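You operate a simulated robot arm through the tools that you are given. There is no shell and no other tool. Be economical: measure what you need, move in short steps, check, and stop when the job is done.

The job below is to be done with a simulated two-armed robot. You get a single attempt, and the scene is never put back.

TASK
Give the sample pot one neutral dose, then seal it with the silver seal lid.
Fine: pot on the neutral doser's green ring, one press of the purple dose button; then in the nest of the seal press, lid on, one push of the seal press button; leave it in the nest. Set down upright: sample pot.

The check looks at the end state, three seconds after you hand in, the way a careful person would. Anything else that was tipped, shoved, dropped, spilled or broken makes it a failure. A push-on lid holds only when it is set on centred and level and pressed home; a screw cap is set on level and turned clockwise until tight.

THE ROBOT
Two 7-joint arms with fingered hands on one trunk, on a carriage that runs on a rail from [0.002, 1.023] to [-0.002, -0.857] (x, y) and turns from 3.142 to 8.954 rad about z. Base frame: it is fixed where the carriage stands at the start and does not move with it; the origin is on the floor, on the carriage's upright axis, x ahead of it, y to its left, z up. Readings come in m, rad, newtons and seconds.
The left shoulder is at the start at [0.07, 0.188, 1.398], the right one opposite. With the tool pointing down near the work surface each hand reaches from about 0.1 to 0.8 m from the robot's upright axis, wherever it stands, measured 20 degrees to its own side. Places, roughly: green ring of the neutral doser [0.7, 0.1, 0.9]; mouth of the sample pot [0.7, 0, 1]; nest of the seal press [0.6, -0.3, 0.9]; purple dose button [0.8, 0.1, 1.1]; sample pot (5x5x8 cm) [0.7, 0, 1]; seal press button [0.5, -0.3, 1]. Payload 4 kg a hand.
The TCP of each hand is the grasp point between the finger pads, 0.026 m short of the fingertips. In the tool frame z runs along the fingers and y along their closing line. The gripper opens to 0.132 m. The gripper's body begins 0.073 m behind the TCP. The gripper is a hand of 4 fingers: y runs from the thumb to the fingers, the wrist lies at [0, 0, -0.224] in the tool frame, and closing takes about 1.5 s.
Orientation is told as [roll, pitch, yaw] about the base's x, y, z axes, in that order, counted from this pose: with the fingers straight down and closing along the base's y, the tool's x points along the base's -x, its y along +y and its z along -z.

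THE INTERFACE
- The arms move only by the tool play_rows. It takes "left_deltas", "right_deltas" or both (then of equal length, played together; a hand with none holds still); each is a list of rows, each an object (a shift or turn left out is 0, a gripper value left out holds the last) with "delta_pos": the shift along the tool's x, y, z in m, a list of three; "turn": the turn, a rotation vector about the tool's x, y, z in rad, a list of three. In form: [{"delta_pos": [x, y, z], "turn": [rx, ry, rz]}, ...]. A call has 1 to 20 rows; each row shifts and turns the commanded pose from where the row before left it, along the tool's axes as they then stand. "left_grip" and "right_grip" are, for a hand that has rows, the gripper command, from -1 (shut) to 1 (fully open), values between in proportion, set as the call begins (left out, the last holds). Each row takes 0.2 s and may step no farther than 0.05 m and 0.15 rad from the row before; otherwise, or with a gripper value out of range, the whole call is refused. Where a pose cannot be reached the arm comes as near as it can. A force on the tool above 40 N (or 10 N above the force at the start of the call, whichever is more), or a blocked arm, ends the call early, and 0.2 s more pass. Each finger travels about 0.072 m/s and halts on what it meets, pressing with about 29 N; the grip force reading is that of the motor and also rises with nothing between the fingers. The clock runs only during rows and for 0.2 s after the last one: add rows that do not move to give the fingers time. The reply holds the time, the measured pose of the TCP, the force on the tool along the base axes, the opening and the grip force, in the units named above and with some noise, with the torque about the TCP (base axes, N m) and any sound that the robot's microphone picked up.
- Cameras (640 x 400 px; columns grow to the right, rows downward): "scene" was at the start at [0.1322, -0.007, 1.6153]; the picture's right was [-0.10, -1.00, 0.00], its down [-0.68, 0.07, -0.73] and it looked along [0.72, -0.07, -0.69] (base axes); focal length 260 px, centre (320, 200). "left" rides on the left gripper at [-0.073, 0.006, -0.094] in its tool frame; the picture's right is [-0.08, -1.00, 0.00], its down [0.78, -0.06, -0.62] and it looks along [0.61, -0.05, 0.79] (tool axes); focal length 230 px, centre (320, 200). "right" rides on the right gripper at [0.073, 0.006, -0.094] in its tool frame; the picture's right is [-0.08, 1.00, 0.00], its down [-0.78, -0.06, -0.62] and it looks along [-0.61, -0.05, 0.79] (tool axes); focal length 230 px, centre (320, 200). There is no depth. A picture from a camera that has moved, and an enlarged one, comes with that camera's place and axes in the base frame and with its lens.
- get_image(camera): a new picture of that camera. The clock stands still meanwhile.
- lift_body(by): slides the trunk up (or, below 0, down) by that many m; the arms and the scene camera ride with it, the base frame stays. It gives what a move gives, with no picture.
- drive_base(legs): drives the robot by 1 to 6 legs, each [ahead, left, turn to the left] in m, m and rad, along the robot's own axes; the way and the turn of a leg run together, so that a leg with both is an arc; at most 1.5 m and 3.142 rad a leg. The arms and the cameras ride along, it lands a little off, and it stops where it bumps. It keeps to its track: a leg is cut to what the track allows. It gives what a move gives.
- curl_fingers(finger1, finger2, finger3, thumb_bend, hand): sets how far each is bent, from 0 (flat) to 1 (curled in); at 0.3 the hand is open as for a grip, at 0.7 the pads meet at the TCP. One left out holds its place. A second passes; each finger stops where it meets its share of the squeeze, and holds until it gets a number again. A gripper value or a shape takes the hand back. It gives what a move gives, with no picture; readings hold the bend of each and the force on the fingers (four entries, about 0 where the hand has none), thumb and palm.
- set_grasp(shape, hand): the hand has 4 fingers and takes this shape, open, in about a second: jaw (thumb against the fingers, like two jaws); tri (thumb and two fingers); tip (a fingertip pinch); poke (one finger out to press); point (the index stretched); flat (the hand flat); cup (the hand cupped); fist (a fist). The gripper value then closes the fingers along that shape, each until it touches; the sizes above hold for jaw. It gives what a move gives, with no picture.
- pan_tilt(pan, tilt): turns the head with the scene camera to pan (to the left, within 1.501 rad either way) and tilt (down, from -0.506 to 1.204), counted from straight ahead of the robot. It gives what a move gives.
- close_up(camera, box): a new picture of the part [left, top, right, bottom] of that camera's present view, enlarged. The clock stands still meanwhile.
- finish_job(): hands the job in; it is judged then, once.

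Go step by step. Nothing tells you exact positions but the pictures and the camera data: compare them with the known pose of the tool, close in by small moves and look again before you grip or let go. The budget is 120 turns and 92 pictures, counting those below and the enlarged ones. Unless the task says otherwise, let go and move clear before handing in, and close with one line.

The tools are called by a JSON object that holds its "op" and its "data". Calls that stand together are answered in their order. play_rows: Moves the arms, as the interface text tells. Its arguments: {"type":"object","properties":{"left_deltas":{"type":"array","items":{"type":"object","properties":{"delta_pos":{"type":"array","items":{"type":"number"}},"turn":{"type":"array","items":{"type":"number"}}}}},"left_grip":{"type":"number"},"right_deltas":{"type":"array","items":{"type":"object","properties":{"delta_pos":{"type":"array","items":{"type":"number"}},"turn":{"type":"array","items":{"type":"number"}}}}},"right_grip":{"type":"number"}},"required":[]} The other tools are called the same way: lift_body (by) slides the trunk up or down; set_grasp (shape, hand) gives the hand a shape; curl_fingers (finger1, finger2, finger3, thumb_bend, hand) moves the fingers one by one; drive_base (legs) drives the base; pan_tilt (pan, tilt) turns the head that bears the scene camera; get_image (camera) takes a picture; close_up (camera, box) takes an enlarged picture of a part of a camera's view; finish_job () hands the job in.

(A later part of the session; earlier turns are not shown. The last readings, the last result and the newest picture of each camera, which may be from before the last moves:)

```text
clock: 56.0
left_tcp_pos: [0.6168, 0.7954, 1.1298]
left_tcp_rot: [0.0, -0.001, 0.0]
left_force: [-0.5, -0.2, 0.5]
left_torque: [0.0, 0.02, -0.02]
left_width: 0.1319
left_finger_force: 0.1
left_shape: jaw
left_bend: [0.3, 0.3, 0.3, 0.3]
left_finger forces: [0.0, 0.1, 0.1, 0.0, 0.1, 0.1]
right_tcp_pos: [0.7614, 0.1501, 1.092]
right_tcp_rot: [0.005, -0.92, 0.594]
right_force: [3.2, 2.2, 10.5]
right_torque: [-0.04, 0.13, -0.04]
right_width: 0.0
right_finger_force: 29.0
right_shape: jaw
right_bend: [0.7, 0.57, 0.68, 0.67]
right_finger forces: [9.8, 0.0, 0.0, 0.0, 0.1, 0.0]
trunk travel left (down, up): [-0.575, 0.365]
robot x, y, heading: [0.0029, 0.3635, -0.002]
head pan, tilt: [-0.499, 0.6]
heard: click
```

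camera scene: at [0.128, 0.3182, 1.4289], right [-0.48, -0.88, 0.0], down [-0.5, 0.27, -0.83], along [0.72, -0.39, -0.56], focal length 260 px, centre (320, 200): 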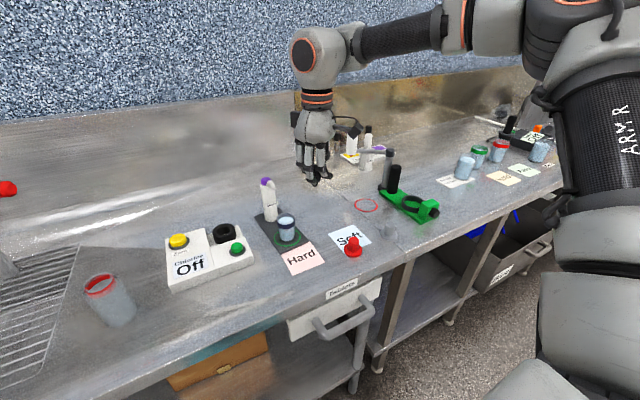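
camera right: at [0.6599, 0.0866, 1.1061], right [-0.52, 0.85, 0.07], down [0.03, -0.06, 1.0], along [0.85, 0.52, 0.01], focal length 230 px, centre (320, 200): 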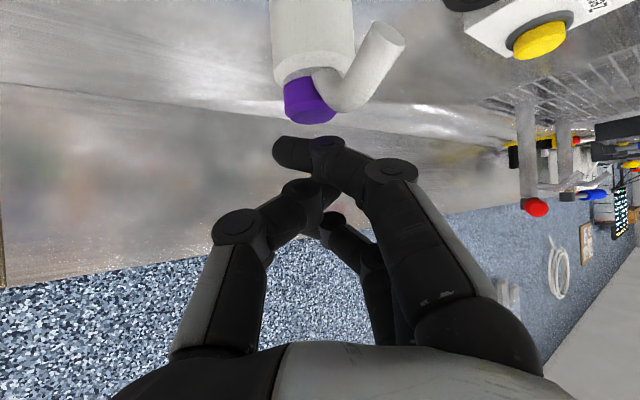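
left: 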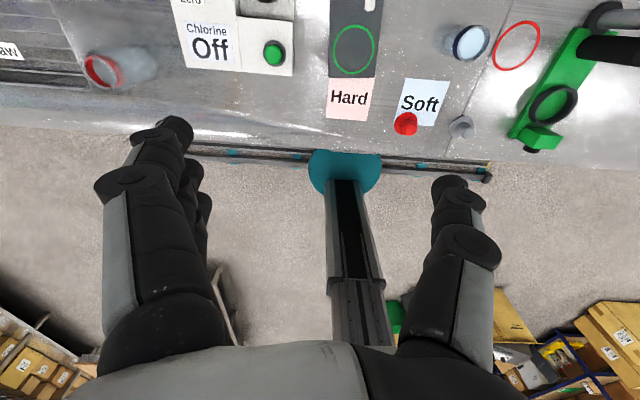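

A click was heard: one dose. I'll lift off and look at the result.

{"op": "play_rows", "data": {"right_deltas": [{"delta_pos": [-0.016, 0, -0.0121]}, {"delta_pos": [-0.016, 0, -0.0121]}, {"delta_pos": [0, 0, -0.04]}, {"delta_pos": [0, 0, -0.04]}, {"delta_pos": [0, 0, -0.04]}]}}

{"op": "close_up", "data": {"camera": "scene", "box": [180, 90, 340, 210]}}

```text
clock: 57.2
left_tcp_pos: [0.6161, 0.7932, 1.1303]
left_tcp_rot: [0.001, -0.002, 0.0]
left_force: [-0.6, -0.5, 0.1]
left_torque: [0.01, -0.03, -0.01]
left_width: 0.1318
left_finger_force: 0.0
left_shape: jaw
left_bend: [0.3, 0.3, 0.3, 0.3]
left_finger forces: [0.0, 0.0, 0.0, 0.0, 0.2, 0.1]
right_tcp_pos: [0.6832, 0.0928, 1.2022]
right_tcp_rot: [0.006, -0.919, 0.593]
right_force: [-1.4, -0.1, -0.3]
right_torque: [0.05, 0.0, -0.01]
right_width: 0.0
right_finger_force: 29.3
right_shape: jaw
right_bend: [0.69, 0.57, 0.68, 0.67]
right_finger forces: [0.0, 0.0, 0.0, 0.0, 0.0, 0.0]
trunk travel left (down, up): [-0.575, 0.365]
robot x, y, heading: [0.0031, 0.3586, -0.001]
head pan, tilt: [-0.499, 0.6]
```

```text
3.33 times, centred on (260, 150) of scene
camera zoom: at [0.1268, 0.3182, 1.329], right [-0.48, -0.88, 0.0], down [-0.5, 0.27, -0.83], along [0.73, -0.39, -0.56], focal length 866 px, centre (520, 367)
```

zoom: 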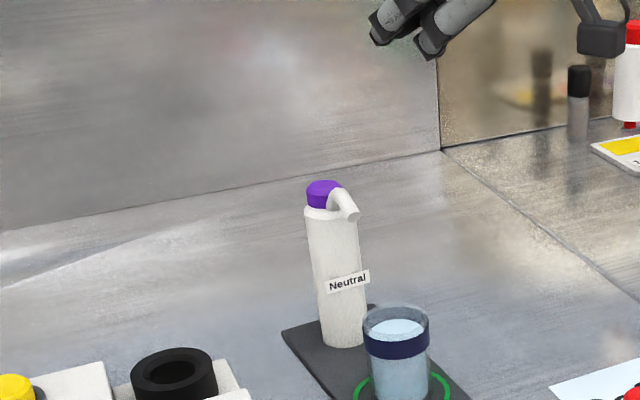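

The dose is in and the bottle is upright. Next I'll return to the tilted grasp pose behind the pot with the hand partly open.

{"op": "play_rows", "data": {"right_deltas": [{"turn": [0, 0.13, 0]}, {"turn": [0, 0.13, 0]}, {"turn": [0, 0.13, 0]}, {"delta_pos": [0.0282, 0.0136, 0.0067]}, {"delta_pos": [0.0282, 0.0136, 0.0067]}, {"delta_pos": [0.0282, 0.0136, 0.0067]}, {"delta_pos": [0.0282, 0.0136, 0.0067]}, {"delta_pos": [0, 0, 0]}], "right_grip": 0.6}}

{"op": "get_image", "data": {"camera": "right"}}

```text
clock: 59.0
left_tcp_pos: [0.6182, 0.794, 1.1296]
left_tcp_rot: [0.0, 0.001, -0.002]
left_force: [0.2, 0.4, -0.3]
left_torque: [-0.05, 0.0, 0.04]
left_width: 0.1316
left_finger_force: 0.0
left_shape: jaw
left_bend: [0.3, 0.3, 0.3, 0.3]
left_finger forces: [0.1, 0.1, 0.0, 0.1, 0.0, 0.0]
right_tcp_pos: [0.5841, 0.0914, 1.1217]
right_tcp_rot: [0.005, -0.528, 0.596]
right_force: [-0.1, 0.7, -0.5]
right_torque: [0.03, 0.01, -0.02]
right_width: 0.1052
right_finger_force: 0.0
right_shape: jaw
right_bend: [0.59, 0.59, 0.59, 0.55]
right_finger forces: [0.0, 0.0, 0.0, 0.0, 0.0, 0.0]
trunk travel left (down, up): [-0.575, 0.365]
robot x, y, heading: [0.0024, 0.3605, -0.003]
head pan, tilt: [-0.499, 0.6]
```

```text
38 pictures are left
camera right: at [0.4902, 0.0353, 1.1669], right [-0.51, 0.86, 0.04], down [0.34, 0.15, 0.93], along [0.79, 0.48, -0.37], focal length 230 px, centre (320, 200)
```

right: 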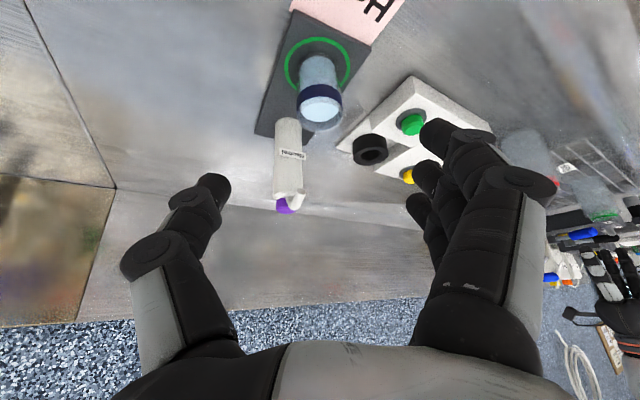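

{"op": "play_rows", "data": {"right_deltas": [{"delta_pos": [0, 0, 0.042]}, {"delta_pos": [0, 0, 0.042]}, {"delta_pos": [0, 0, 0.042]}, {"delta_pos": [0, 0, 0.042]}, {"delta_pos": [0, 0, 0]}]}}

{"op": "get_image", "data": {"camera": "right"}}

```text
clock: 60.2
left_tcp_pos: [0.6168, 0.7939, 1.131]
left_tcp_rot: [-0.001, -0.001, -0.002]
left_force: [-0.4, -0.1, -0.1]
left_torque: [-0.01, -0.06, 0.03]
left_width: 0.132
left_finger_force: 0.0
left_shape: jaw
left_bend: [0.3, 0.3, 0.3, 0.3]
left_finger forces: [0.0, 0.0, 0.1, 0.0, 0.0, 0.1]
right_tcp_pos: [0.6522, 0.1389, 0.9794]
right_tcp_rot: [0.003, -0.529, 0.595]
right_force: [0.1, -0.3, 0.8]
right_torque: [0.01, -0.02, 0.02]
right_width: 0.1053
right_finger_force: 0.1
right_shape: jaw
right_bend: [0.59, 0.59, 0.59, 0.55]
right_finger forces: [0.1, 0.0, 0.1, 0.0, 0.0, 0.1]
trunk travel left (down, up): [-0.575, 0.365]
robot x, y, heading: [0.0025, 0.3577, -0.001]
head pan, tilt: [-0.499, 0.6]
```

```text
37 pictures are left
camera right: at [0.5575, 0.0825, 1.0229], right [-0.51, 0.86, 0.04], down [0.34, 0.15, 0.93], along [0.79, 0.48, -0.37], focal length 230 px, centre (320, 200)
```

right: 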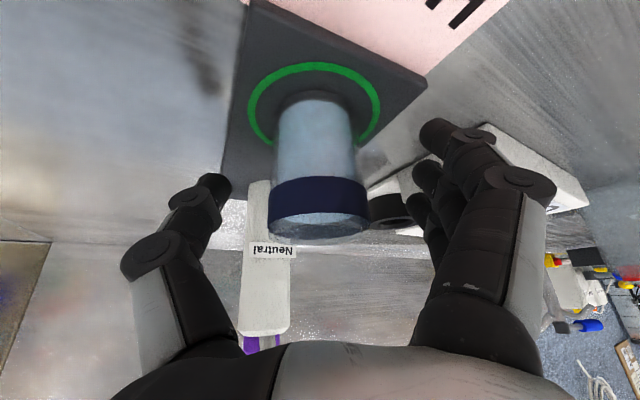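

The pot is between the fingers; I'll settle slightly and close.

{"op": "play_rows", "data": {"right_deltas": [{"delta_pos": [-0.0015, 0, 0.0055]}, {"delta_pos": [0, 0, 0]}]}}

{"op": "play_rows", "data": {"right_deltas": [{"delta_pos": [0, 0, 0]}, {"delta_pos": [0, 0, 0]}, {"delta_pos": [0, 0, 0]}, {"delta_pos": [0, 0, 0]}, {"delta_pos": [0, 0, 0]}, {"delta_pos": [0, 0, 0]}, {"delta_pos": [0, 0, 0]}], "right_grip": -0.6}}

{"op": "play_rows", "data": {"right_deltas": [{"delta_pos": [-0.0101, 0, -0.0173]}, {"delta_pos": [-0.0126, 0, -0.0216]}, {"delta_pos": [-0.0126, 0, -0.0216]}, {"delta_pos": [-0.0126, 0, -0.0216]}, {"delta_pos": [-0.0126, 0, -0.0216]}, {"delta_pos": [0, 0, 0]}]}}

{"op": "get_image", "data": {"camera": "right"}}

```text
clock: 60.8
left_tcp_pos: [0.6169, 0.794, 1.1288]
left_tcp_rot: [0.0, -0.001, -0.001]
left_force: [-0.7, -0.2, -0.2]
left_torque: [0.0, 0.01, -0.03]
left_width: 0.132
left_finger_force: 0.1
left_shape: jaw
left_bend: [0.3, 0.3, 0.3, 0.3]
left_finger forces: [0.0, 0.0, 0.0, 0.1, 0.1, 0.0]
right_tcp_pos: [0.6544, 0.1415, 0.9733]
right_tcp_rot: [0.005, -0.529, 0.597]
right_force: [-0.2, 0.2, 0.9]
right_torque: [0.01, 0.01, 0.03]
right_width: 0.1054
right_finger_force: 0.0
right_shape: jaw
right_bend: [0.59, 0.59, 0.59, 0.55]
right_finger forces: [0.1, 0.0, 0.1, 0.0, 0.0, 0.1]
trunk travel left (down, up): [-0.575, 0.365]
robot x, y, heading: [-0.0012, 0.3605, 0.002]
head pan, tilt: [-0.499, 0.6]
```

```text
clock: 62.4
left_tcp_pos: [0.618, 0.7944, 1.1294]
left_tcp_rot: [0.002, -0.001, 0.0]
left_force: [0.3, 0.4, 0.1]
left_torque: [-0.01, 0.01, -0.04]
left_width: 0.132
left_finger_force: 0.0
left_shape: jaw
left_bend: [0.3, 0.3, 0.3, 0.3]
left_finger forces: [0.0, 0.1, 0.1, 0.1, 0.0, 0.0]
right_tcp_pos: [0.6538, 0.1416, 0.9737]
right_tcp_rot: [0.005, -0.529, 0.594]
right_force: [0.9, -1.0, 3.2]
right_torque: [-0.04, 0.09, 0.02]
right_width: 0.0247
right_finger_force: 29.2
right_shape: jaw
right_bend: [0.74, 0.73, 0.68, 0.72]
right_finger forces: [12.9, 7.4, 2.7, 0.0, 21.6, 0.0]
trunk travel left (down, up): [-0.575, 0.365]
robot x, y, heading: [0.0008, 0.3618, -0.001]
head pan, tilt: [-0.499, 0.6]
```

```text
clock: 63.8
left_tcp_pos: [0.6182, 0.7945, 1.129]
left_tcp_rot: [-0.001, 0.0, -0.001]
left_force: [0.5, -0.1, 1.0]
left_torque: [0.0, -0.02, -0.01]
left_width: 0.1318
left_finger_force: 0.1
left_shape: jaw
left_bend: [0.3, 0.3, 0.3, 0.3]
left_finger forces: [0.0, 0.0, 0.0, 0.1, 0.1, 0.2]
right_tcp_pos: [0.6566, 0.1423, 1.0953]
right_tcp_rot: [0.005, -0.525, 0.595]
right_force: [0.0, -0.4, -1.0]
right_torque: [-0.05, 0.0, -0.01]
right_width: 0.0234
right_finger_force: 28.9
right_shape: jaw
right_bend: [0.73, 0.73, 0.68, 0.72]
right_finger forces: [13.5, 8.7, 0.4, 0.1, 20.0, 0.0]
trunk travel left (down, up): [-0.575, 0.365]
robot x, y, heading: [0.0029, 0.359, 0.002]
head pan, tilt: [-0.499, 0.6]
```

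```text
36 pictures are left
camera right: at [0.5627, 0.0855, 1.1389], right [-0.51, 0.86, 0.04], down [0.34, 0.15, 0.93], along [0.79, 0.48, -0.37], focal length 230 px, centre (320, 200)
```

right: 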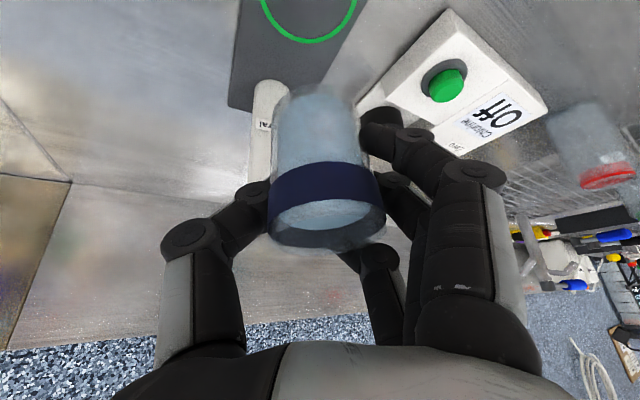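

{"op": "close_up", "data": {"camera": "scene", "box": [200, 60, 380, 220]}}

```text
2.50 times, centred on (290, 140) of scene
camera zoom: at [0.1289, 0.3182, 1.3288], right [-0.48, -0.88, 0.0], down [-0.5, 0.27, -0.82], along [0.72, -0.39, -0.57], focal length 649 px, centre (395, 350)
```

zoom: 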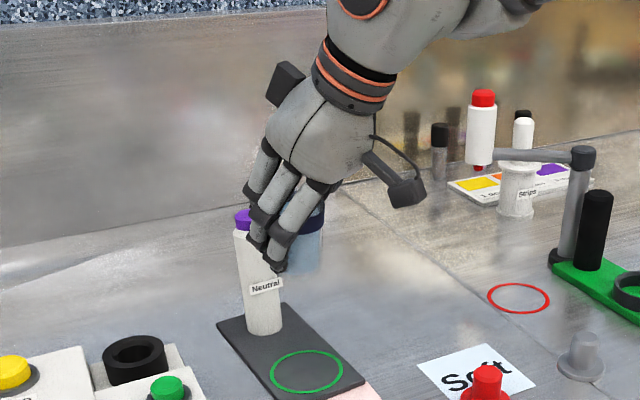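

The pot is held, tilted just a few degrees. I'll level it, pull back and up a little, and drive right to the press.

{"op": "play_rows", "data": {"right_deltas": [{"delta_pos": [0.0121, 0.0155, -0.0244], "turn": [0, 0.05, 0]}, {"delta_pos": [0.0121, 0.0155, -0.0244], "turn": [0, 0.05, 0]}, {"delta_pos": [0, 0, 0]}]}}

{"op": "drive_base", "data": {"legs": [[0, -0.43, 0]]}}

{"op": "pan_tilt", "data": {"pan": -0.35, "tilt": 0.7}}

{"op": "get_image", "data": {"camera": "right"}}

{"op": "get_image", "data": {"camera": "scene"}}

```text
clock: 64.6
left_tcp_pos: [0.6188, 0.7943, 1.129]
left_tcp_rot: [-0.001, 0.001, -0.002]
left_force: [0.0, 1.2, -0.5]
left_torque: [0.01, -0.02, 0.01]
left_width: 0.1319
left_finger_force: 0.1
left_shape: jaw
left_bend: [0.3, 0.3, 0.3, 0.3]
left_finger forces: [0.1, 0.0, 0.0, 0.1, 0.0, 0.0]
right_tcp_pos: [0.6025, 0.1431, 1.1243]
right_tcp_rot: [0.006, -0.427, 0.595]
right_force: [-0.1, 0.1, -0.5]
right_torque: [0.01, -0.01, -0.01]
right_width: 0.0235
right_finger_force: 28.6
right_shape: jaw
right_bend: [0.73, 0.73, 0.68, 0.72]
right_finger forces: [13.6, 8.6, 0.3, 0.0, 20.0, 0.0]
trunk travel left (down, up): [-0.575, 0.365]
robot x, y, heading: [-0.0006, 0.3602, -0.006]
head pan, tilt: [-0.499, 0.6]
```

```text
clock: 67.3
left_tcp_pos: [0.6184, 0.3609, 1.1295]
left_tcp_rot: [0.001, 0.001, -0.006]
left_force: [0.5, -0.1, 0.1]
left_torque: [0.0, 0.03, 0.0]
left_width: 0.1319
left_finger_force: 0.1
left_shape: jaw
left_bend: [0.3, 0.3, 0.3, 0.3]
left_finger forces: [0.0, 0.0, 0.1, 0.0, 0.1, 0.0]
right_tcp_pos: [0.6011, -0.2905, 1.124]
right_tcp_rot: [0.003, -0.428, 0.593]
right_force: [-0.6, -0.5, 0.4]
right_torque: [0.02, -0.03, 0.01]
right_width: 0.0232
right_finger_force: 29.5
right_shape: jaw
right_bend: [0.73, 0.73, 0.68, 0.72]
right_finger forces: [13.6, 8.7, 0.4, 0.0, 19.9, 0.0]
trunk travel left (down, up): [-0.575, 0.365]
robot x, y, heading: [0.0015, -0.0726, -0.002]
head pan, tilt: [-0.499, 0.6]
```

```text
clock: 68.0
left_tcp_pos: [0.6176, 0.36, 1.1311]
left_tcp_rot: [-0.001, -0.001, -0.007]
left_force: [-0.2, 0.5, -0.4]
left_torque: [0.02, 0.04, 0.05]
left_width: 0.1317
left_finger_force: 0.0
left_shape: jaw
left_bend: [0.3, 0.3, 0.3, 0.3]
left_finger forces: [0.0, 0.1, 0.0, 0.0, 0.0, 0.0]
right_tcp_pos: [0.6017, -0.2917, 1.1246]
right_tcp_rot: [0.006, -0.428, 0.593]
right_force: [-0.4, 0.4, -0.5]
right_torque: [-0.02, 0.01, 0.0]
right_width: 0.0233
right_finger_force: 29.0
right_shape: jaw
right_bend: [0.73, 0.73, 0.68, 0.72]
right_finger forces: [13.5, 8.7, 0.3, 0.1, 19.9, 0.0]
trunk travel left (down, up): [-0.575, 0.365]
robot x, y, heading: [0.0045, -0.0736, -0.003]
head pan, tilt: [-0.351, 0.7]
```

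```text
34 pictures are left
camera right: at [0.5105, -0.3452, 1.1805], right [-0.5, 0.87, 0.04], down [0.42, 0.2, 0.89], along [0.76, 0.46, -0.46], focal length 230 px, centre (320, 200)
```

right: 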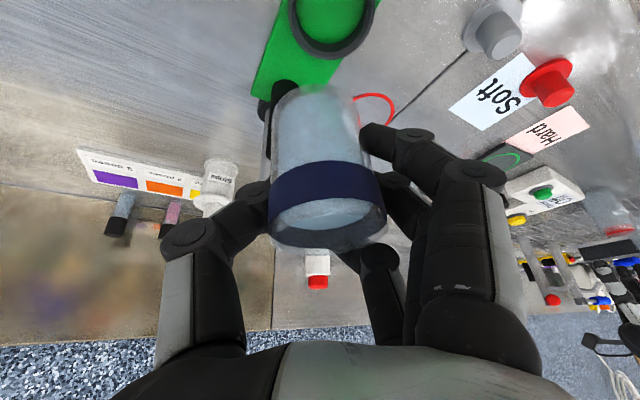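

```text
33 pictures are left
camera scene: at [0.1296, -0.1013, 1.3203], right [-0.35, -0.94, 0.0], down [-0.6, 0.22, -0.77], along [0.72, -0.27, -0.64], focal length 260 px, centre (320, 200)
```

scene: 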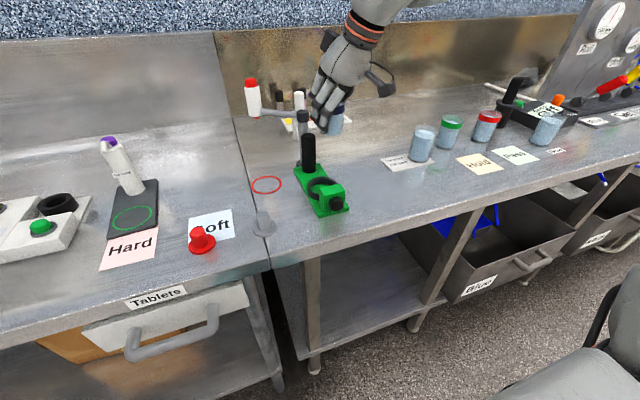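

{"op": "close_up", "data": {"camera": "scene", "box": [270, 90, 390, 230]}}

```text
2.86 times, centred on (330, 160) of scene
camera zoom: at [0.1296, -0.1013, 1.3203], right [-0.35, -0.94, 0.0], down [-0.6, 0.22, -0.77], along [0.72, -0.27, -0.64], focal length 742 px, centre (291, 314)
```

zoom: 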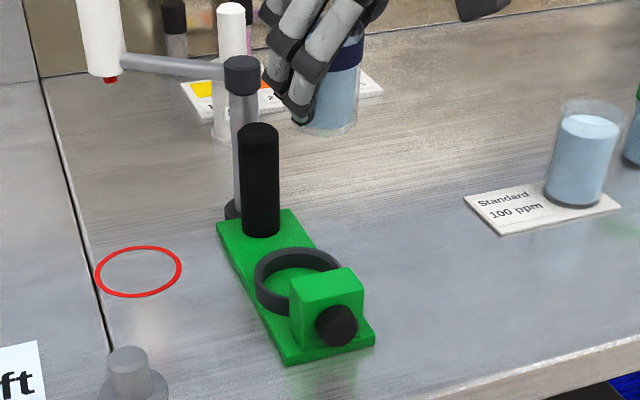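

The nest needs a more exact fix. I'll back the hand off 8 cm to see the ring whole in the hand camera.

{"op": "play_rows", "data": {"right_deltas": [{"delta_pos": [0.0364, 0, -0.0166]}, {"delta_pos": [0.0364, 0, -0.0166]}, {"delta_pos": [0, 0, 0]}]}}

{"op": "get_image", "data": {"camera": "right"}}

{"op": "close_up", "data": {"camera": "scene", "box": [250, 90, 390, 240]}}

```text
clock: 68.8
left_tcp_pos: [0.6195, 0.3623, 1.1278]
left_tcp_rot: [-0.002, 0.0, -0.004]
left_force: [0.2, -0.5, 0.1]
left_torque: [0.02, 0.01, -0.01]
left_width: 0.1321
left_finger_force: 0.0
left_shape: jaw
left_bend: [0.3, 0.3, 0.3, 0.3]
left_finger forces: [0.0, 0.0, 0.0, 0.1, 0.0, 0.1]
right_tcp_pos: [0.5364, -0.3365, 1.1236]
right_tcp_rot: [0.007, -0.425, 0.593]
right_force: [0.5, 0.1, 0.4]
right_torque: [0.01, -0.02, 0.0]
right_width: 0.0237
right_finger_force: 29.3
right_shape: jaw
right_bend: [0.73, 0.73, 0.68, 0.72]
right_finger forces: [13.7, 8.7, 0.2, 0.0, 19.9, 0.0]
trunk travel left (down, up): [-0.575, 0.365]
robot x, y, heading: [0.003, -0.0721, -0.003]
head pan, tilt: [-0.351, 0.7]
```

```text
31 pictures are left
camera right: at [0.4455, -0.3888, 1.1787], right [-0.5, 0.87, 0.04], down [0.42, 0.2, 0.89], along [0.76, 0.46, -0.46], focal length 230 px, centre (320, 200)
```

right: 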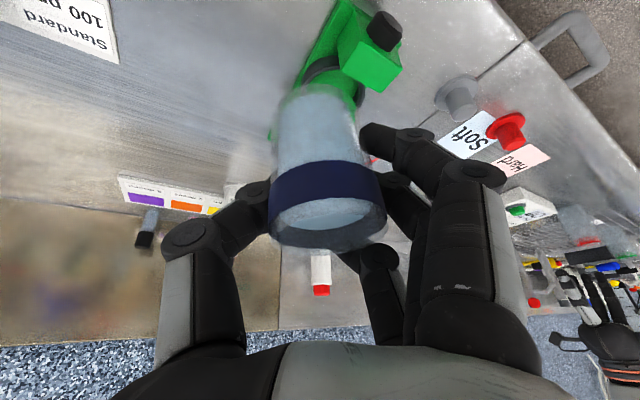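

```text
2.67 times, centred on (320, 165) of scene
camera zoom: at [0.1309, -0.0999, 1.3201], right [-0.35, -0.94, 0.0], down [-0.61, 0.22, -0.76], along [0.72, -0.27, -0.64], focal length 693 px, centre (320, 293)
```

zoom: 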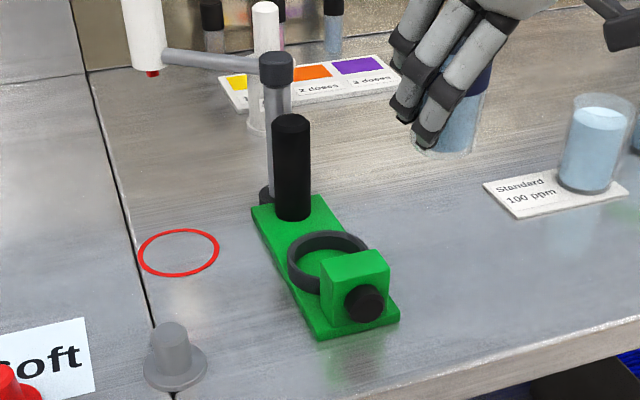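

Estimates average to a nest centre near (0.603, -0.281) with the ring top near z 0.93. I'll move over it and lower the pot to a couple of cm above.

{"op": "play_rows", "data": {"right_deltas": [{"delta_pos": [-0.0385, 0.005, 0.0175]}, {"delta_pos": [-0.0385, 0.005, 0.0175]}, {"delta_pos": [0.0138, 0, 0.0304]}, {"delta_pos": [0.0138, 0, 0.0304]}, {"delta_pos": [0.0124, 0, 0.0273]}, {"delta_pos": [0, 0, 0]}]}}

{"op": "get_image", "data": {"camera": "right"}}

{"op": "close_up", "data": {"camera": "scene", "box": [270, 110, 390, 230]}}

```text
clock: 70.2
left_tcp_pos: [0.6185, 0.3595, 1.1306]
left_tcp_rot: [0.0, -0.001, -0.004]
left_force: [-0.2, -0.8, 0.3]
left_torque: [0.0, -0.03, 0.04]
left_width: 0.132
left_finger_force: 0.2
left_shape: jaw
left_bend: [0.3, 0.3, 0.3, 0.3]
left_finger forces: [0.0, 0.0, 0.0, 0.1, 0.0, 0.0]
right_tcp_pos: [0.5989, -0.2803, 1.0277]
right_tcp_rot: [0.006, -0.427, 0.592]
right_force: [-0.5, 0.6, -0.5]
right_torque: [-0.03, -0.05, 0.03]
right_width: 0.023
right_finger_force: 29.2
right_shape: jaw
right_bend: [0.72, 0.73, 0.68, 0.72]
right_finger forces: [14.0, 8.5, 0.0, 0.1, 19.7, 0.0]
trunk travel left (down, up): [-0.575, 0.365]
robot x, y, heading: [-0.0006, -0.0742, -0.006]
head pan, tilt: [-0.351, 0.7]
```

```text
29 pictures are left
camera right: at [0.5086, -0.3337, 1.0835], right [-0.5, 0.87, 0.04], down [0.42, 0.2, 0.89], along [0.76, 0.46, -0.46], focal length 230 px, centre (320, 200)
```

right: 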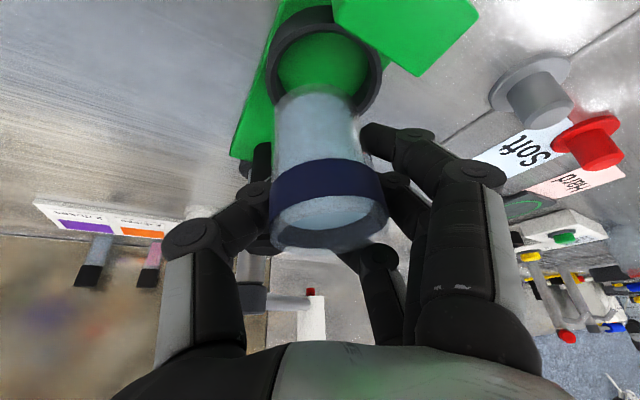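

```text
3.33 times, centred on (330, 170) of scene
camera zoom: at [0.129, -0.1007, 1.3203], right [-0.35, -0.94, 0.0], down [-0.6, 0.22, -0.77], along [0.72, -0.27, -0.64], focal length 866 px, centre (287, 300)
```

zoom: 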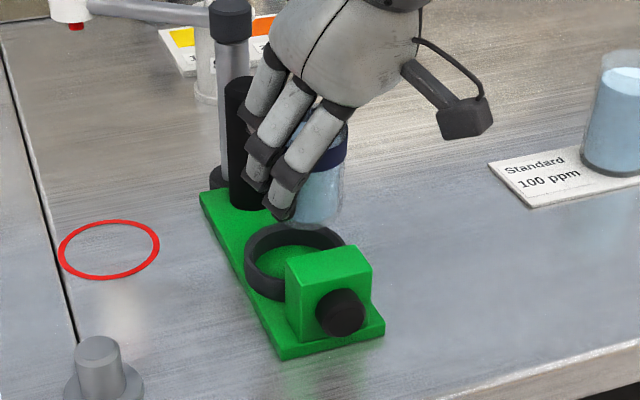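

Careful comparison says the table is nearer z 0.918, so the ring top is near 0.95 and the pot must shift about 1 cm back and 1 cm left. I'll correct, lower a little, and look again.

{"op": "play_rows", "data": {"right_deltas": [{"delta_pos": [0.0096, 0.01, -0.0043]}, {"delta_pos": [0.0062, 0, 0.0137]}, {"delta_pos": [0, 0, 0]}]}}

{"op": "close_up", "data": {"camera": "right", "box": [220, 0, 420, 260]}}

{"op": "close_up", "data": {"camera": "scene", "box": [280, 120, 370, 220]}}

```text
clock: 71.0
left_tcp_pos: [0.6186, 0.3601, 1.1293]
left_tcp_rot: [-0.002, 0.0, -0.007]
left_force: [-0.6, -0.3, 0.7]
left_torque: [0.01, -0.01, 0.01]
left_width: 0.1322
left_finger_force: 0.1
left_shape: jaw
left_bend: [0.3, 0.3, 0.3, 0.3]
left_finger forces: [0.1, 0.1, 0.0, 0.0, 0.0, 0.1]
right_tcp_pos: [0.5848, -0.2783, 1.014]
right_tcp_rot: [0.002, -0.427, 0.594]
right_force: [-0.6, 0.4, -1.4]
right_torque: [-0.01, -0.02, -0.01]
right_width: 0.0231
right_finger_force: 29.2
right_shape: jaw
right_bend: [0.72, 0.73, 0.68, 0.72]
right_finger forces: [14.0, 8.2, 0.1, 0.1, 19.8, 0.0]
trunk travel left (down, up): [-0.575, 0.365]
robot x, y, heading: [-0.004, -0.07, -0.0]
head pan, tilt: [-0.351, 0.7]
```

```text
1.54 times, centred on (320, 130) of right
camera zoom: at [0.4942, -0.3314, 1.0688], right [-0.5, 0.87, 0.04], down [0.42, 0.2, 0.89], along [0.76, 0.46, -0.46], focal length 354 px, centre (320, 308)
```

zoom: 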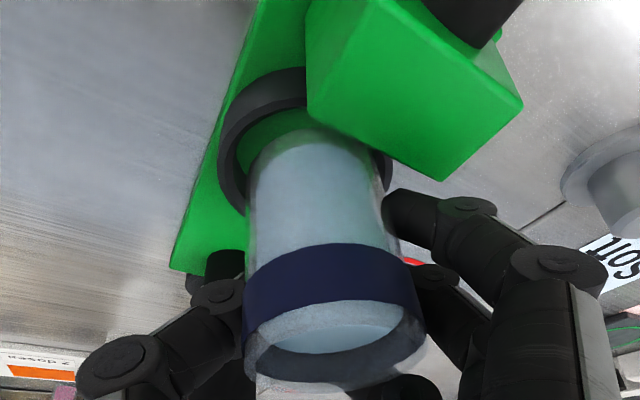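

```text
4.00 times, centred on (325, 170) of scene
camera zoom: at [0.129, -0.1007, 1.3203], right [-0.35, -0.94, 0.0], down [-0.6, 0.22, -0.77], along [0.72, -0.27, -0.64], focal length 1039 px, centre (300, 320)
```

zoom: 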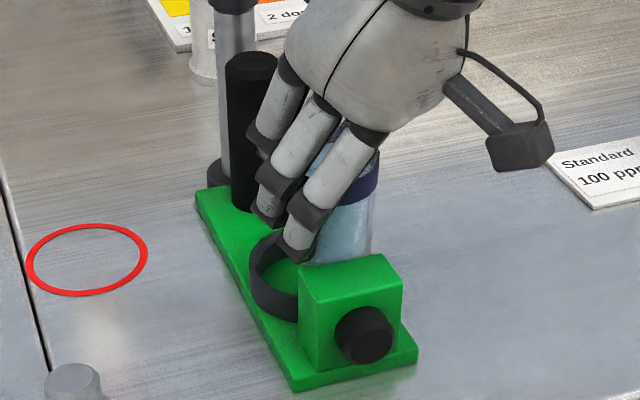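

The two cameras disagree by about a centimetre on depth. I'll bring the left hand's camera round to view the nest from the left side.

{"op": "play_rows", "data": {"left_deltas": [{"delta_pos": [0.005, -0.045, 0]}, {"delta_pos": [0.005, -0.045, 0]}, {"delta_pos": [0.005, -0.045, 0]}, {"delta_pos": [0.005, -0.045, 0]}, {"delta_pos": [0.005, -0.045, 0]}, {"turn": [0, 0, -0.143]}, {"turn": [0, 0, -0.143]}, {"turn": [0, 0, -0.143]}, {"turn": [0, 0, -0.143]}, {"turn": [0, 0, -0.143]}, {"turn": [0, 0, -0.143]}, {"turn": [0, 0, -0.143]}, {"turn": [0, 0, -0.143]}, {"turn": [0, 0, -0.143]}, {"turn": [0, 0, -0.143]}, {"turn": [0, 0, -0.143]}]}}

{"op": "get_image", "data": {"camera": "left"}}

```text
clock: 74.4
left_tcp_pos: [0.5923, 0.1358, 1.1292]
left_tcp_rot: [0.001, -0.001, 1.57]
left_force: [-0.6, -0.8, -0.4]
left_torque: [0.02, -0.01, -0.01]
left_width: 0.132
left_finger_force: 0.1
left_shape: jaw
left_bend: [0.3, 0.3, 0.3, 0.3]
left_finger forces: [0.0, 0.1, 0.1, 0.1, 0.1, 0.0]
right_tcp_pos: [0.5843, -0.2784, 1.0137]
right_tcp_rot: [0.006, -0.427, 0.591]
right_force: [-0.4, 0.9, -1.3]
right_torque: [0.01, 0.0, 0.01]
right_width: 0.0234
right_finger_force: 28.2
right_shape: jaw
right_bend: [0.72, 0.73, 0.68, 0.72]
right_finger forces: [14.0, 8.3, 0.0, 0.1, 19.8, 0.1]
trunk travel left (down, up): [-0.575, 0.365]
robot x, y, heading: [0.0007, -0.0747, 0.0]
head pan, tilt: [-0.351, 0.7]
```

```text
25 pictures are left
camera left: at [0.5874, 0.2089, 1.2231], right [1.0, 0.08, 0.0], down [0.06, -0.78, 0.62], along [0.05, -0.61, -0.79], focal length 230 px, centre (320, 200)
```

left: 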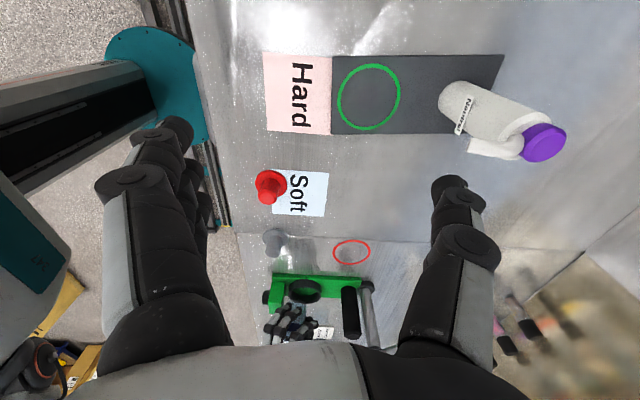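

{"op": "close_up", "data": {"camera": "left", "box": [240, 230, 400, 345]}}

```text
3.48 times, centred on (320, 288) of left
camera zoom: at [0.5874, 0.2089, 1.2231], right [1.0, 0.08, 0.0], down [0.06, -0.78, 0.62], along [0.05, -0.61, -0.79], focal length 800 px, centre (320, -104)
```

zoom: 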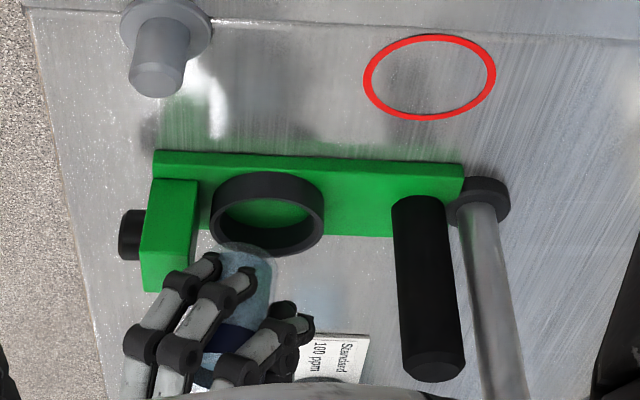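

From the left side I can see the pot sits about 2 cm too near the robot relative to the ring (ring centre about (0.592, -0.278)) and leans slightly. I'll level the pot a bit more and move it forward.

{"op": "play_rows", "data": {"right_deltas": [{"turn": [0, 0.07, 0]}, {"turn": [0, 0.07, 0]}, {"delta_pos": [-0.0189, -0.005, 0.0055]}, {"delta_pos": [0, 0, 0]}]}}

{"op": "close_up", "data": {"camera": "left", "box": [240, 230, 400, 345]}}

{"op": "close_up", "data": {"camera": "right", "box": [220, 0, 420, 260]}}

```text
clock: 75.4
left_tcp_pos: [0.5917, 0.1355, 1.1298]
left_tcp_rot: [-0.003, -0.001, 1.568]
left_force: [-0.3, 0.1, -0.7]
left_torque: [0.0, 0.01, -0.01]
left_width: 0.1321
left_finger_force: 0.0
left_shape: jaw
left_bend: [0.3, 0.3, 0.3, 0.3]
left_finger forces: [0.0, 0.1, 0.1, 0.2, 0.0, 0.0]
right_tcp_pos: [0.6039, -0.2711, 1.0128]
right_tcp_rot: [0.003, -0.287, 0.594]
right_force: [-0.8, -0.6, -0.9]
right_torque: [0.01, -0.03, 0.02]
right_width: 0.0231
right_finger_force: 29.0
right_shape: jaw
right_bend: [0.72, 0.73, 0.68, 0.72]
right_finger forces: [14.1, 8.3, 0.1, 0.1, 19.5, 0.0]
trunk travel left (down, up): [-0.575, 0.365]
robot x, y, heading: [-0.0012, -0.0752, -0.009]
head pan, tilt: [-0.351, 0.7]
```

```text
3.48 times, centred on (320, 288) of left
camera zoom: at [0.5869, 0.2089, 1.2235], right [1.0, 0.07, 0.0], down [0.06, -0.78, 0.62], along [0.05, -0.62, -0.79], focal length 800 px, centre (320, -104)
```

zoom: 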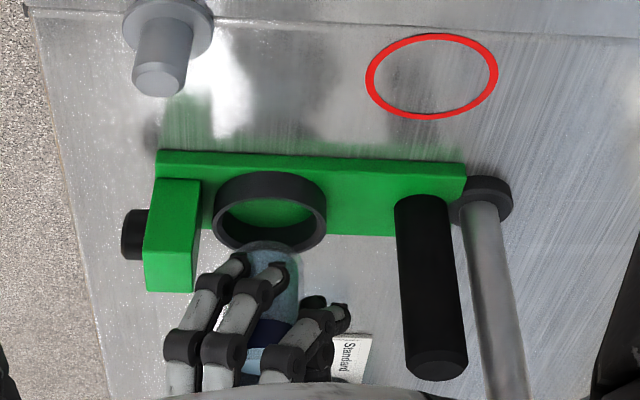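

```text
1.54 times, centred on (320, 130) of right
camera zoom: at [0.5204, -0.3195, 1.0832], right [-0.5, 0.87, 0.03], down [0.51, 0.27, 0.81], along [0.7, 0.42, -0.58], focal length 354 px, centre (320, 308)
```

zoom: 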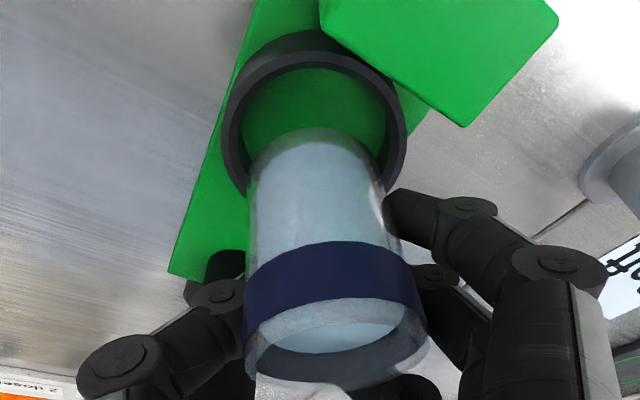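

The pot is now over the ring within a few mm and level. I'll lower in small steps, watching the force.

{"op": "play_rows", "data": {"right_deltas": [{"delta_pos": [0.0014, 0, 0.0048]}, {"delta_pos": [0.0014, 0, 0.0048]}, {"delta_pos": [0.0014, 0, 0.0048]}, {"delta_pos": [0.0014, 0, 0.0048]}, {"delta_pos": [0, 0, 0]}]}}

{"op": "close_up", "data": {"camera": "left", "box": [260, 255, 360, 345]}}

{"op": "close_up", "data": {"camera": "right", "box": [220, 0, 420, 260]}}

```text
clock: 76.6
left_tcp_pos: [0.5924, 0.135, 1.1299]
left_tcp_rot: [0.001, 0.0, 1.568]
left_force: [0.4, 0.7, 0.0]
left_torque: [-0.01, 0.03, 0.01]
left_width: 0.132
left_finger_force: 0.0
left_shape: jaw
left_bend: [0.3, 0.3, 0.3, 0.3]
left_finger forces: [0.1, 0.0, 0.0, 0.0, 0.0, 0.1]
right_tcp_pos: [0.6038, -0.271, 0.9937]
right_tcp_rot: [0.006, -0.288, 0.594]
right_force: [0.2, 0.4, -0.6]
right_torque: [0.02, -0.02, 0.0]
right_width: 0.0227
right_finger_force: 29.3
right_shape: jaw
right_bend: [0.72, 0.73, 0.68, 0.72]
right_finger forces: [14.2, 8.2, 0.1, 0.0, 19.5, 0.0]
trunk travel left (down, up): [-0.575, 0.365]
robot x, y, heading: [-0.0001, -0.0718, -0.004]
head pan, tilt: [-0.351, 0.7]
```

```text
4.44 times, centred on (310, 300) of left
camera zoom: at [0.5876, 0.2089, 1.2231], right [1.0, 0.07, 0.0], down [0.06, -0.79, 0.62], along [0.05, -0.61, -0.79], focal length 1022 px, centre (364, -244)
```

zoom: 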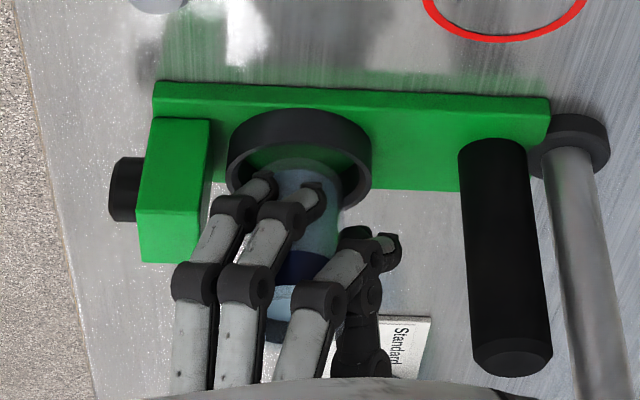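

```text
1.54 times, centred on (320, 130) of right
camera zoom: at [0.5209, -0.3193, 1.063], right [-0.5, 0.87, 0.03], down [0.51, 0.27, 0.81], along [0.7, 0.42, -0.58], focal length 354 px, centre (320, 308)
```

zoom: 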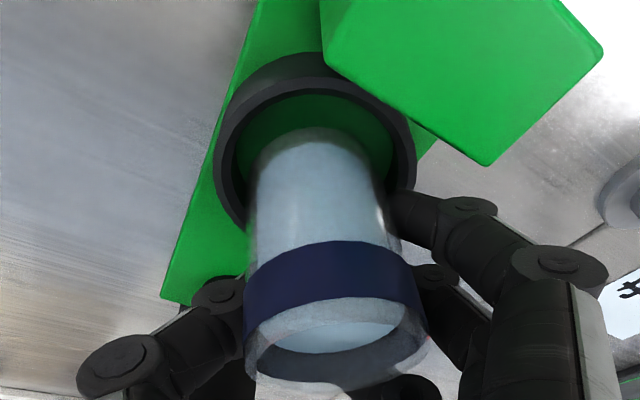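

{"op": "play_rows", "data": {"right_deltas": [{"delta_pos": [0.0038, 0, -0.0011]}, {"delta_pos": [0.0014, 0, 0.0048]}, {"delta_pos": [0.0008, 0, 0.0029]}, {"delta_pos": [0, 0, 0]}]}}

```text
clock: 77.6
left_tcp_pos: [0.5899, 0.1367, 1.1303]
left_tcp_rot: [-0.002, 0.002, 1.567]
left_force: [-0.3, -0.2, 0.4]
left_torque: [0.02, -0.01, -0.03]
left_width: 0.132
left_finger_force: 0.0
left_shape: jaw
left_bend: [0.3, 0.3, 0.3, 0.3]
left_finger forces: [0.1, 0.0, 0.0, 0.1, 0.0, 0.1]
right_tcp_pos: [0.5999, -0.2713, 0.9872]
right_tcp_rot: [0.004, -0.289, 0.594]
right_force: [8.7, 1.9, 18.4]
right_torque: [-0.01, 0.39, 0.0]
right_width: 0.024
right_finger_force: 29.3
right_shape: jaw
right_bend: [0.74, 0.74, 0.68, 0.72]
right_finger forces: [15.7, 8.2, 4.7, 0.1, 25.1, 0.0]
trunk travel left (down, up): [-0.575, 0.365]
robot x, y, heading: [0.0018, -0.0747, -0.005]
head pan, tilt: [-0.351, 0.7]
```

There's contact on the near side of the rim. I'll lift 6 mm and look before shifting.

{"op": "play_rows", "data": {"right_deltas": [{"delta_pos": [-0.0017, 0, -0.0057]}, {"delta_pos": [0, 0, 0]}]}}

{"op": "close_up", "data": {"camera": "left", "box": [275, 265, 345, 325]}}

{"op": "close_up", "data": {"camera": "right", "box": [260, 0, 400, 130]}}

```text
clock: 78.2
left_tcp_pos: [0.592, 0.1351, 1.1293]
left_tcp_rot: [0.0, 0.001, 1.568]
left_force: [0.2, 0.4, 0.1]
left_torque: [-0.05, 0.02, 0.0]
left_width: 0.132
left_finger_force: 0.1
left_shape: jaw
left_bend: [0.3, 0.3, 0.3, 0.3]
left_finger forces: [0.0, 0.0, 0.0, 0.0, 0.0, 0.0]
right_tcp_pos: [0.6003, -0.2733, 0.9908]
right_tcp_rot: [0.004, -0.286, 0.594]
right_force: [0.8, -0.4, 0.9]
right_torque: [0.0, 0.02, 0.04]
right_width: 0.0234
right_finger_force: 29.0
right_shape: jaw
right_bend: [0.73, 0.73, 0.68, 0.72]
right_finger forces: [13.0, 8.8, 0.2, 0.0, 18.9, 0.0]
trunk travel left (down, up): [-0.575, 0.365]
robot x, y, heading: [-0.0046, -0.0733, -0.003]
head pan, tilt: [-0.351, 0.7]
```

```text
6.67 times, centred on (310, 295) of left
camera zoom: at [0.5875, 0.2089, 1.223], right [1.0, 0.07, 0.0], down [0.06, -0.78, 0.62], along [0.05, -0.62, -0.79], focal length 1534 px, centre (387, -433)
```

zoom: 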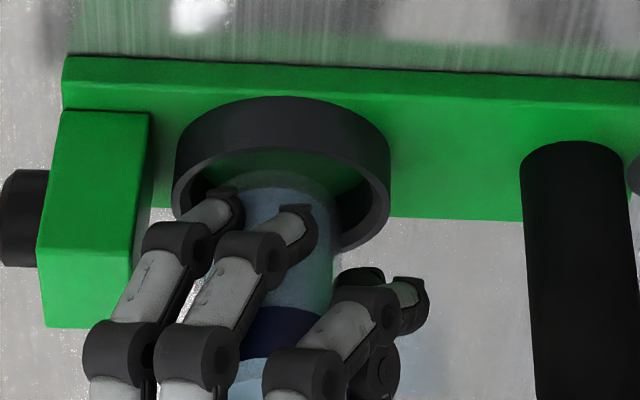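

```text
3.08 times, centred on (330, 65) of right
camera zoom: at [0.5169, -0.3217, 1.0606], right [-0.5, 0.87, 0.03], down [0.52, 0.27, 0.81], along [0.7, 0.42, -0.58], focal length 708 px, centre (289, 615)
```

zoom: 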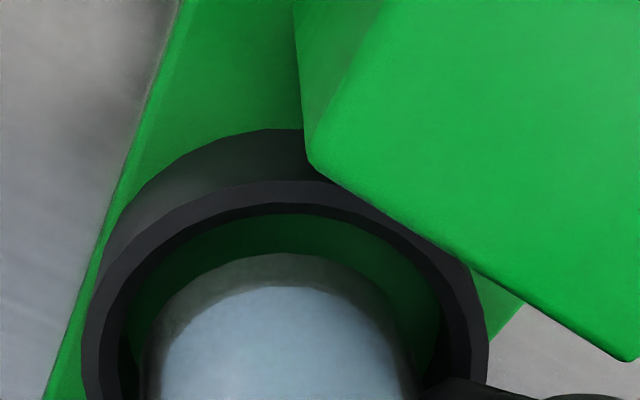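

The pot's near edge was on the near rim; I'll shift 7 mm further from the robot and lower again.

{"op": "play_rows", "data": {"right_deltas": [{"delta_pos": [-0.0056, -0.0039, 0.0016]}, {"delta_pos": [0.0014, 0, 0.0048]}, {"delta_pos": [0.0008, 0, 0.0029]}, {"delta_pos": [0, 0, 0]}]}}

```text
clock: 79.2
left_tcp_pos: [0.592, 0.1376, 1.1296]
left_tcp_rot: [-0.002, 0.002, 1.566]
left_force: [0.5, -0.4, -0.5]
left_torque: [0.04, 0.0, 0.0]
left_width: 0.1319
left_finger_force: 0.1
left_shape: jaw
left_bend: [0.3, 0.3, 0.3, 0.3]
left_finger forces: [0.0, 0.0, 0.0, 0.0, 0.1, 0.1]
right_tcp_pos: [0.6068, -0.2709, 0.9857]
right_tcp_rot: [0.004, -0.29, 0.593]
right_force: [3.2, 2.4, 11.8]
right_torque: [-0.34, -0.03, 0.08]
right_width: 0.0234
right_finger_force: 28.9
right_shape: jaw
right_bend: [0.73, 0.73, 0.68, 0.73]
right_finger forces: [13.4, 7.9, 5.5, 0.1, 24.9, 0.0]
trunk travel left (down, up): [-0.575, 0.365]
robot x, y, heading: [0.0028, -0.0721, 0.004]
head pan, tilt: [-0.351, 0.7]
```

Now contact is on the right (-y) side of the rim. I'll lift, shift 5 mm left, and lower again.

{"op": "play_rows", "data": {"right_deltas": [{"delta_pos": [-0.0014, 0, -0.0048]}, {"delta_pos": [-0.0034, 0.0036, 0.001]}, {"delta_pos": [0.0014, 0, 0.0048]}, {"delta_pos": [0.0008, 0, 0.0029]}, {"delta_pos": [0, 0, 0]}]}}

```text
clock: 80.4
left_tcp_pos: [0.5912, 0.137, 1.1307]
left_tcp_rot: [-0.002, 0.0, 1.566]
left_force: [0.4, 0.1, 0.3]
left_torque: [0.03, -0.03, 0.0]
left_width: 0.1321
left_finger_force: 0.0
left_shape: jaw
left_bend: [0.3, 0.3, 0.3, 0.3]
left_finger forces: [0.0, 0.0, 0.0, 0.1, 0.0, 0.1]
right_tcp_pos: [0.6071, -0.2667, 0.982]
right_tcp_rot: [0.004, -0.292, 0.592]
right_force: [2.6, -0.9, 20.6]
right_torque: [0.25, 0.55, -0.1]
right_width: 0.0237
right_finger_force: 28.5
right_shape: jaw
right_bend: [0.74, 0.73, 0.68, 0.73]
right_finger forces: [33.0, 6.9, 0.6, 0.0, 22.2, 0.0]
trunk travel left (down, up): [-0.575, 0.365]
robot x, y, heading: [-0.0012, -0.0705, -0.002]
head pan, tilt: [-0.351, 0.7]
```

Now it's finger 1 that rests on the rim, not the pot. Let me look whether the pot's bottom is inside the ring.

{"op": "play_rows", "data": {"right_deltas": [{"delta_pos": [-0.0006, 0, -0.002]}, {"delta_pos": [0, 0, 0]}]}}

{"op": "close_up", "data": {"camera": "left", "box": [275, 265, 345, 325]}}

{"op": "close_up", "data": {"camera": "right", "box": [220, 0, 420, 260]}}

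```text
clock: 81.0
left_tcp_pos: [0.5925, 0.1362, 1.1306]
left_tcp_rot: [-0.003, 0.0, 1.567]
left_force: [0.7, 0.0, -0.4]
left_torque: [-0.03, -0.01, 0.0]
left_width: 0.1317
left_finger_force: 0.0
left_shape: jaw
left_bend: [0.3, 0.3, 0.3, 0.3]
left_finger forces: [0.0, 0.0, 0.0, 0.0, 0.0, 0.0]
right_tcp_pos: [0.6065, -0.267, 0.9837]
right_tcp_rot: [0.004, -0.288, 0.594]
right_force: [3.2, -0.3, 14.6]
right_torque: [0.24, 0.38, -0.11]
right_width: 0.0239
right_finger_force: 29.1
right_shape: jaw
right_bend: [0.74, 0.73, 0.68, 0.73]
right_finger forces: [29.1, 7.4, 0.4, 0.0, 21.5, 0.0]
trunk travel left (down, up): [-0.575, 0.365]
robot x, y, heading: [0.0005, -0.0745, -0.001]
head pan, tilt: [-0.351, 0.7]
```

```text
6.67 times, centred on (310, 295) of left
camera zoom: at [0.5865, 0.2095, 1.2235], right [1.0, 0.07, 0.0], down [0.06, -0.78, 0.62], along [0.05, -0.62, -0.79], focal length 1534 px, centre (387, -433)
```

zoom: 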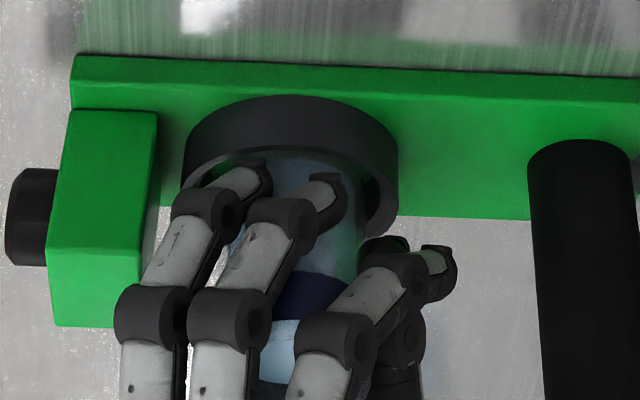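

```text
1.54 times, centred on (320, 130) of right
camera zoom: at [0.5245, -0.3157, 1.0529], right [-0.5, 0.87, 0.03], down [0.51, 0.27, 0.81], along [0.7, 0.42, -0.58], focal length 354 px, centre (320, 308)
```

zoom: 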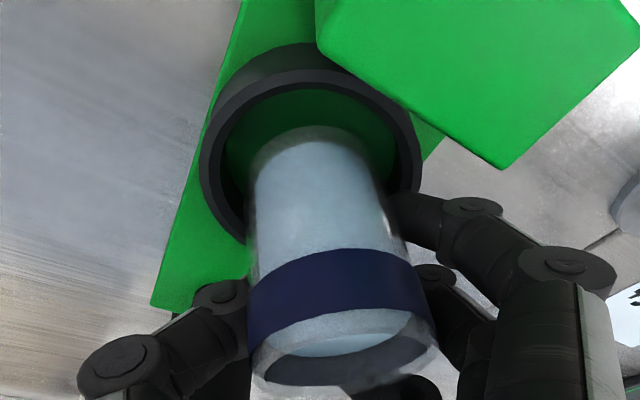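

The pot's bottom looks to be inside the ring. I'll loosen the grip gradually so that it settles into the nest.

{"op": "play_rows", "data": {"right_deltas": [{"delta_pos": [0, 0, 0]}, {"delta_pos": [0, 0, 0]}, {"delta_pos": [0, 0, 0]}], "right_grip": 0.0}}

{"op": "close_up", "data": {"camera": "right", "box": [220, 0, 420, 260]}}

{"op": "close_up", "data": {"camera": "left", "box": [275, 265, 345, 325]}}

```text
clock: 81.8
left_tcp_pos: [0.5923, 0.1358, 1.1295]
left_tcp_rot: [0.001, 0.0, 1.566]
left_force: [1.1, 0.3, -0.2]
left_torque: [0.02, 0.0, -0.04]
left_width: 0.1316
left_finger_force: 0.1
left_shape: jaw
left_bend: [0.3, 0.3, 0.3, 0.3]
left_finger forces: [0.0, 0.0, 0.1, 0.0, 0.0, 0.0]
right_tcp_pos: [0.607, -0.2675, 0.9818]
right_tcp_rot: [0.002, -0.286, 0.594]
right_force: [-0.3, -2.3, 3.2]
right_torque: [0.02, 0.09, 0.04]
right_width: 0.0639
right_finger_force: 0.1
right_shape: jaw
right_bend: [0.74, 0.73, 0.73, 0.7]
right_finger forces: [3.9, 0.1, 0.1, 0.1, 0.0, 0.0]
trunk travel left (down, up): [-0.575, 0.365]
robot x, y, heading: [0.0008, -0.0727, -0.002]
head pan, tilt: [-0.351, 0.7]
```

```text
1.54 times, centred on (320, 130) of right
camera zoom: at [0.525, -0.3163, 1.052], right [-0.5, 0.87, 0.03], down [0.52, 0.27, 0.81], along [0.7, 0.42, -0.58], focal length 354 px, centre (320, 308)
```

zoom: 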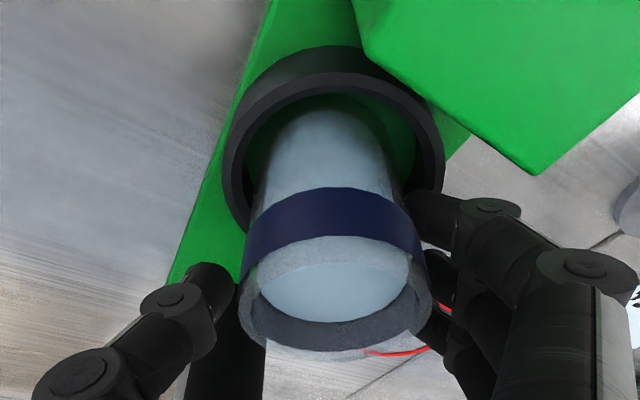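

```text
6.67 times, centred on (310, 295) of left
camera zoom: at [0.5873, 0.209, 1.2232], right [1.0, 0.07, 0.0], down [0.06, -0.78, 0.62], along [0.05, -0.62, -0.79], focal length 1534 px, centre (387, -433)
```

zoom: 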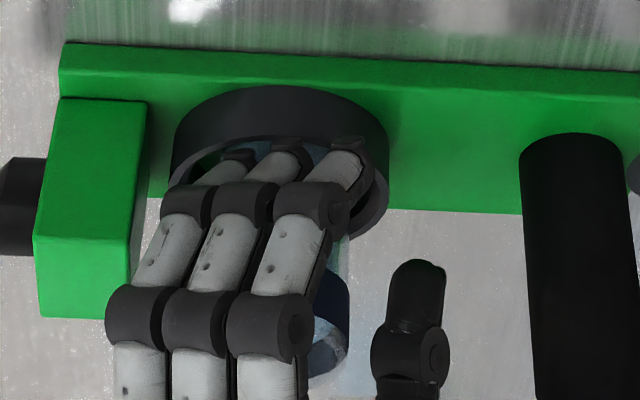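

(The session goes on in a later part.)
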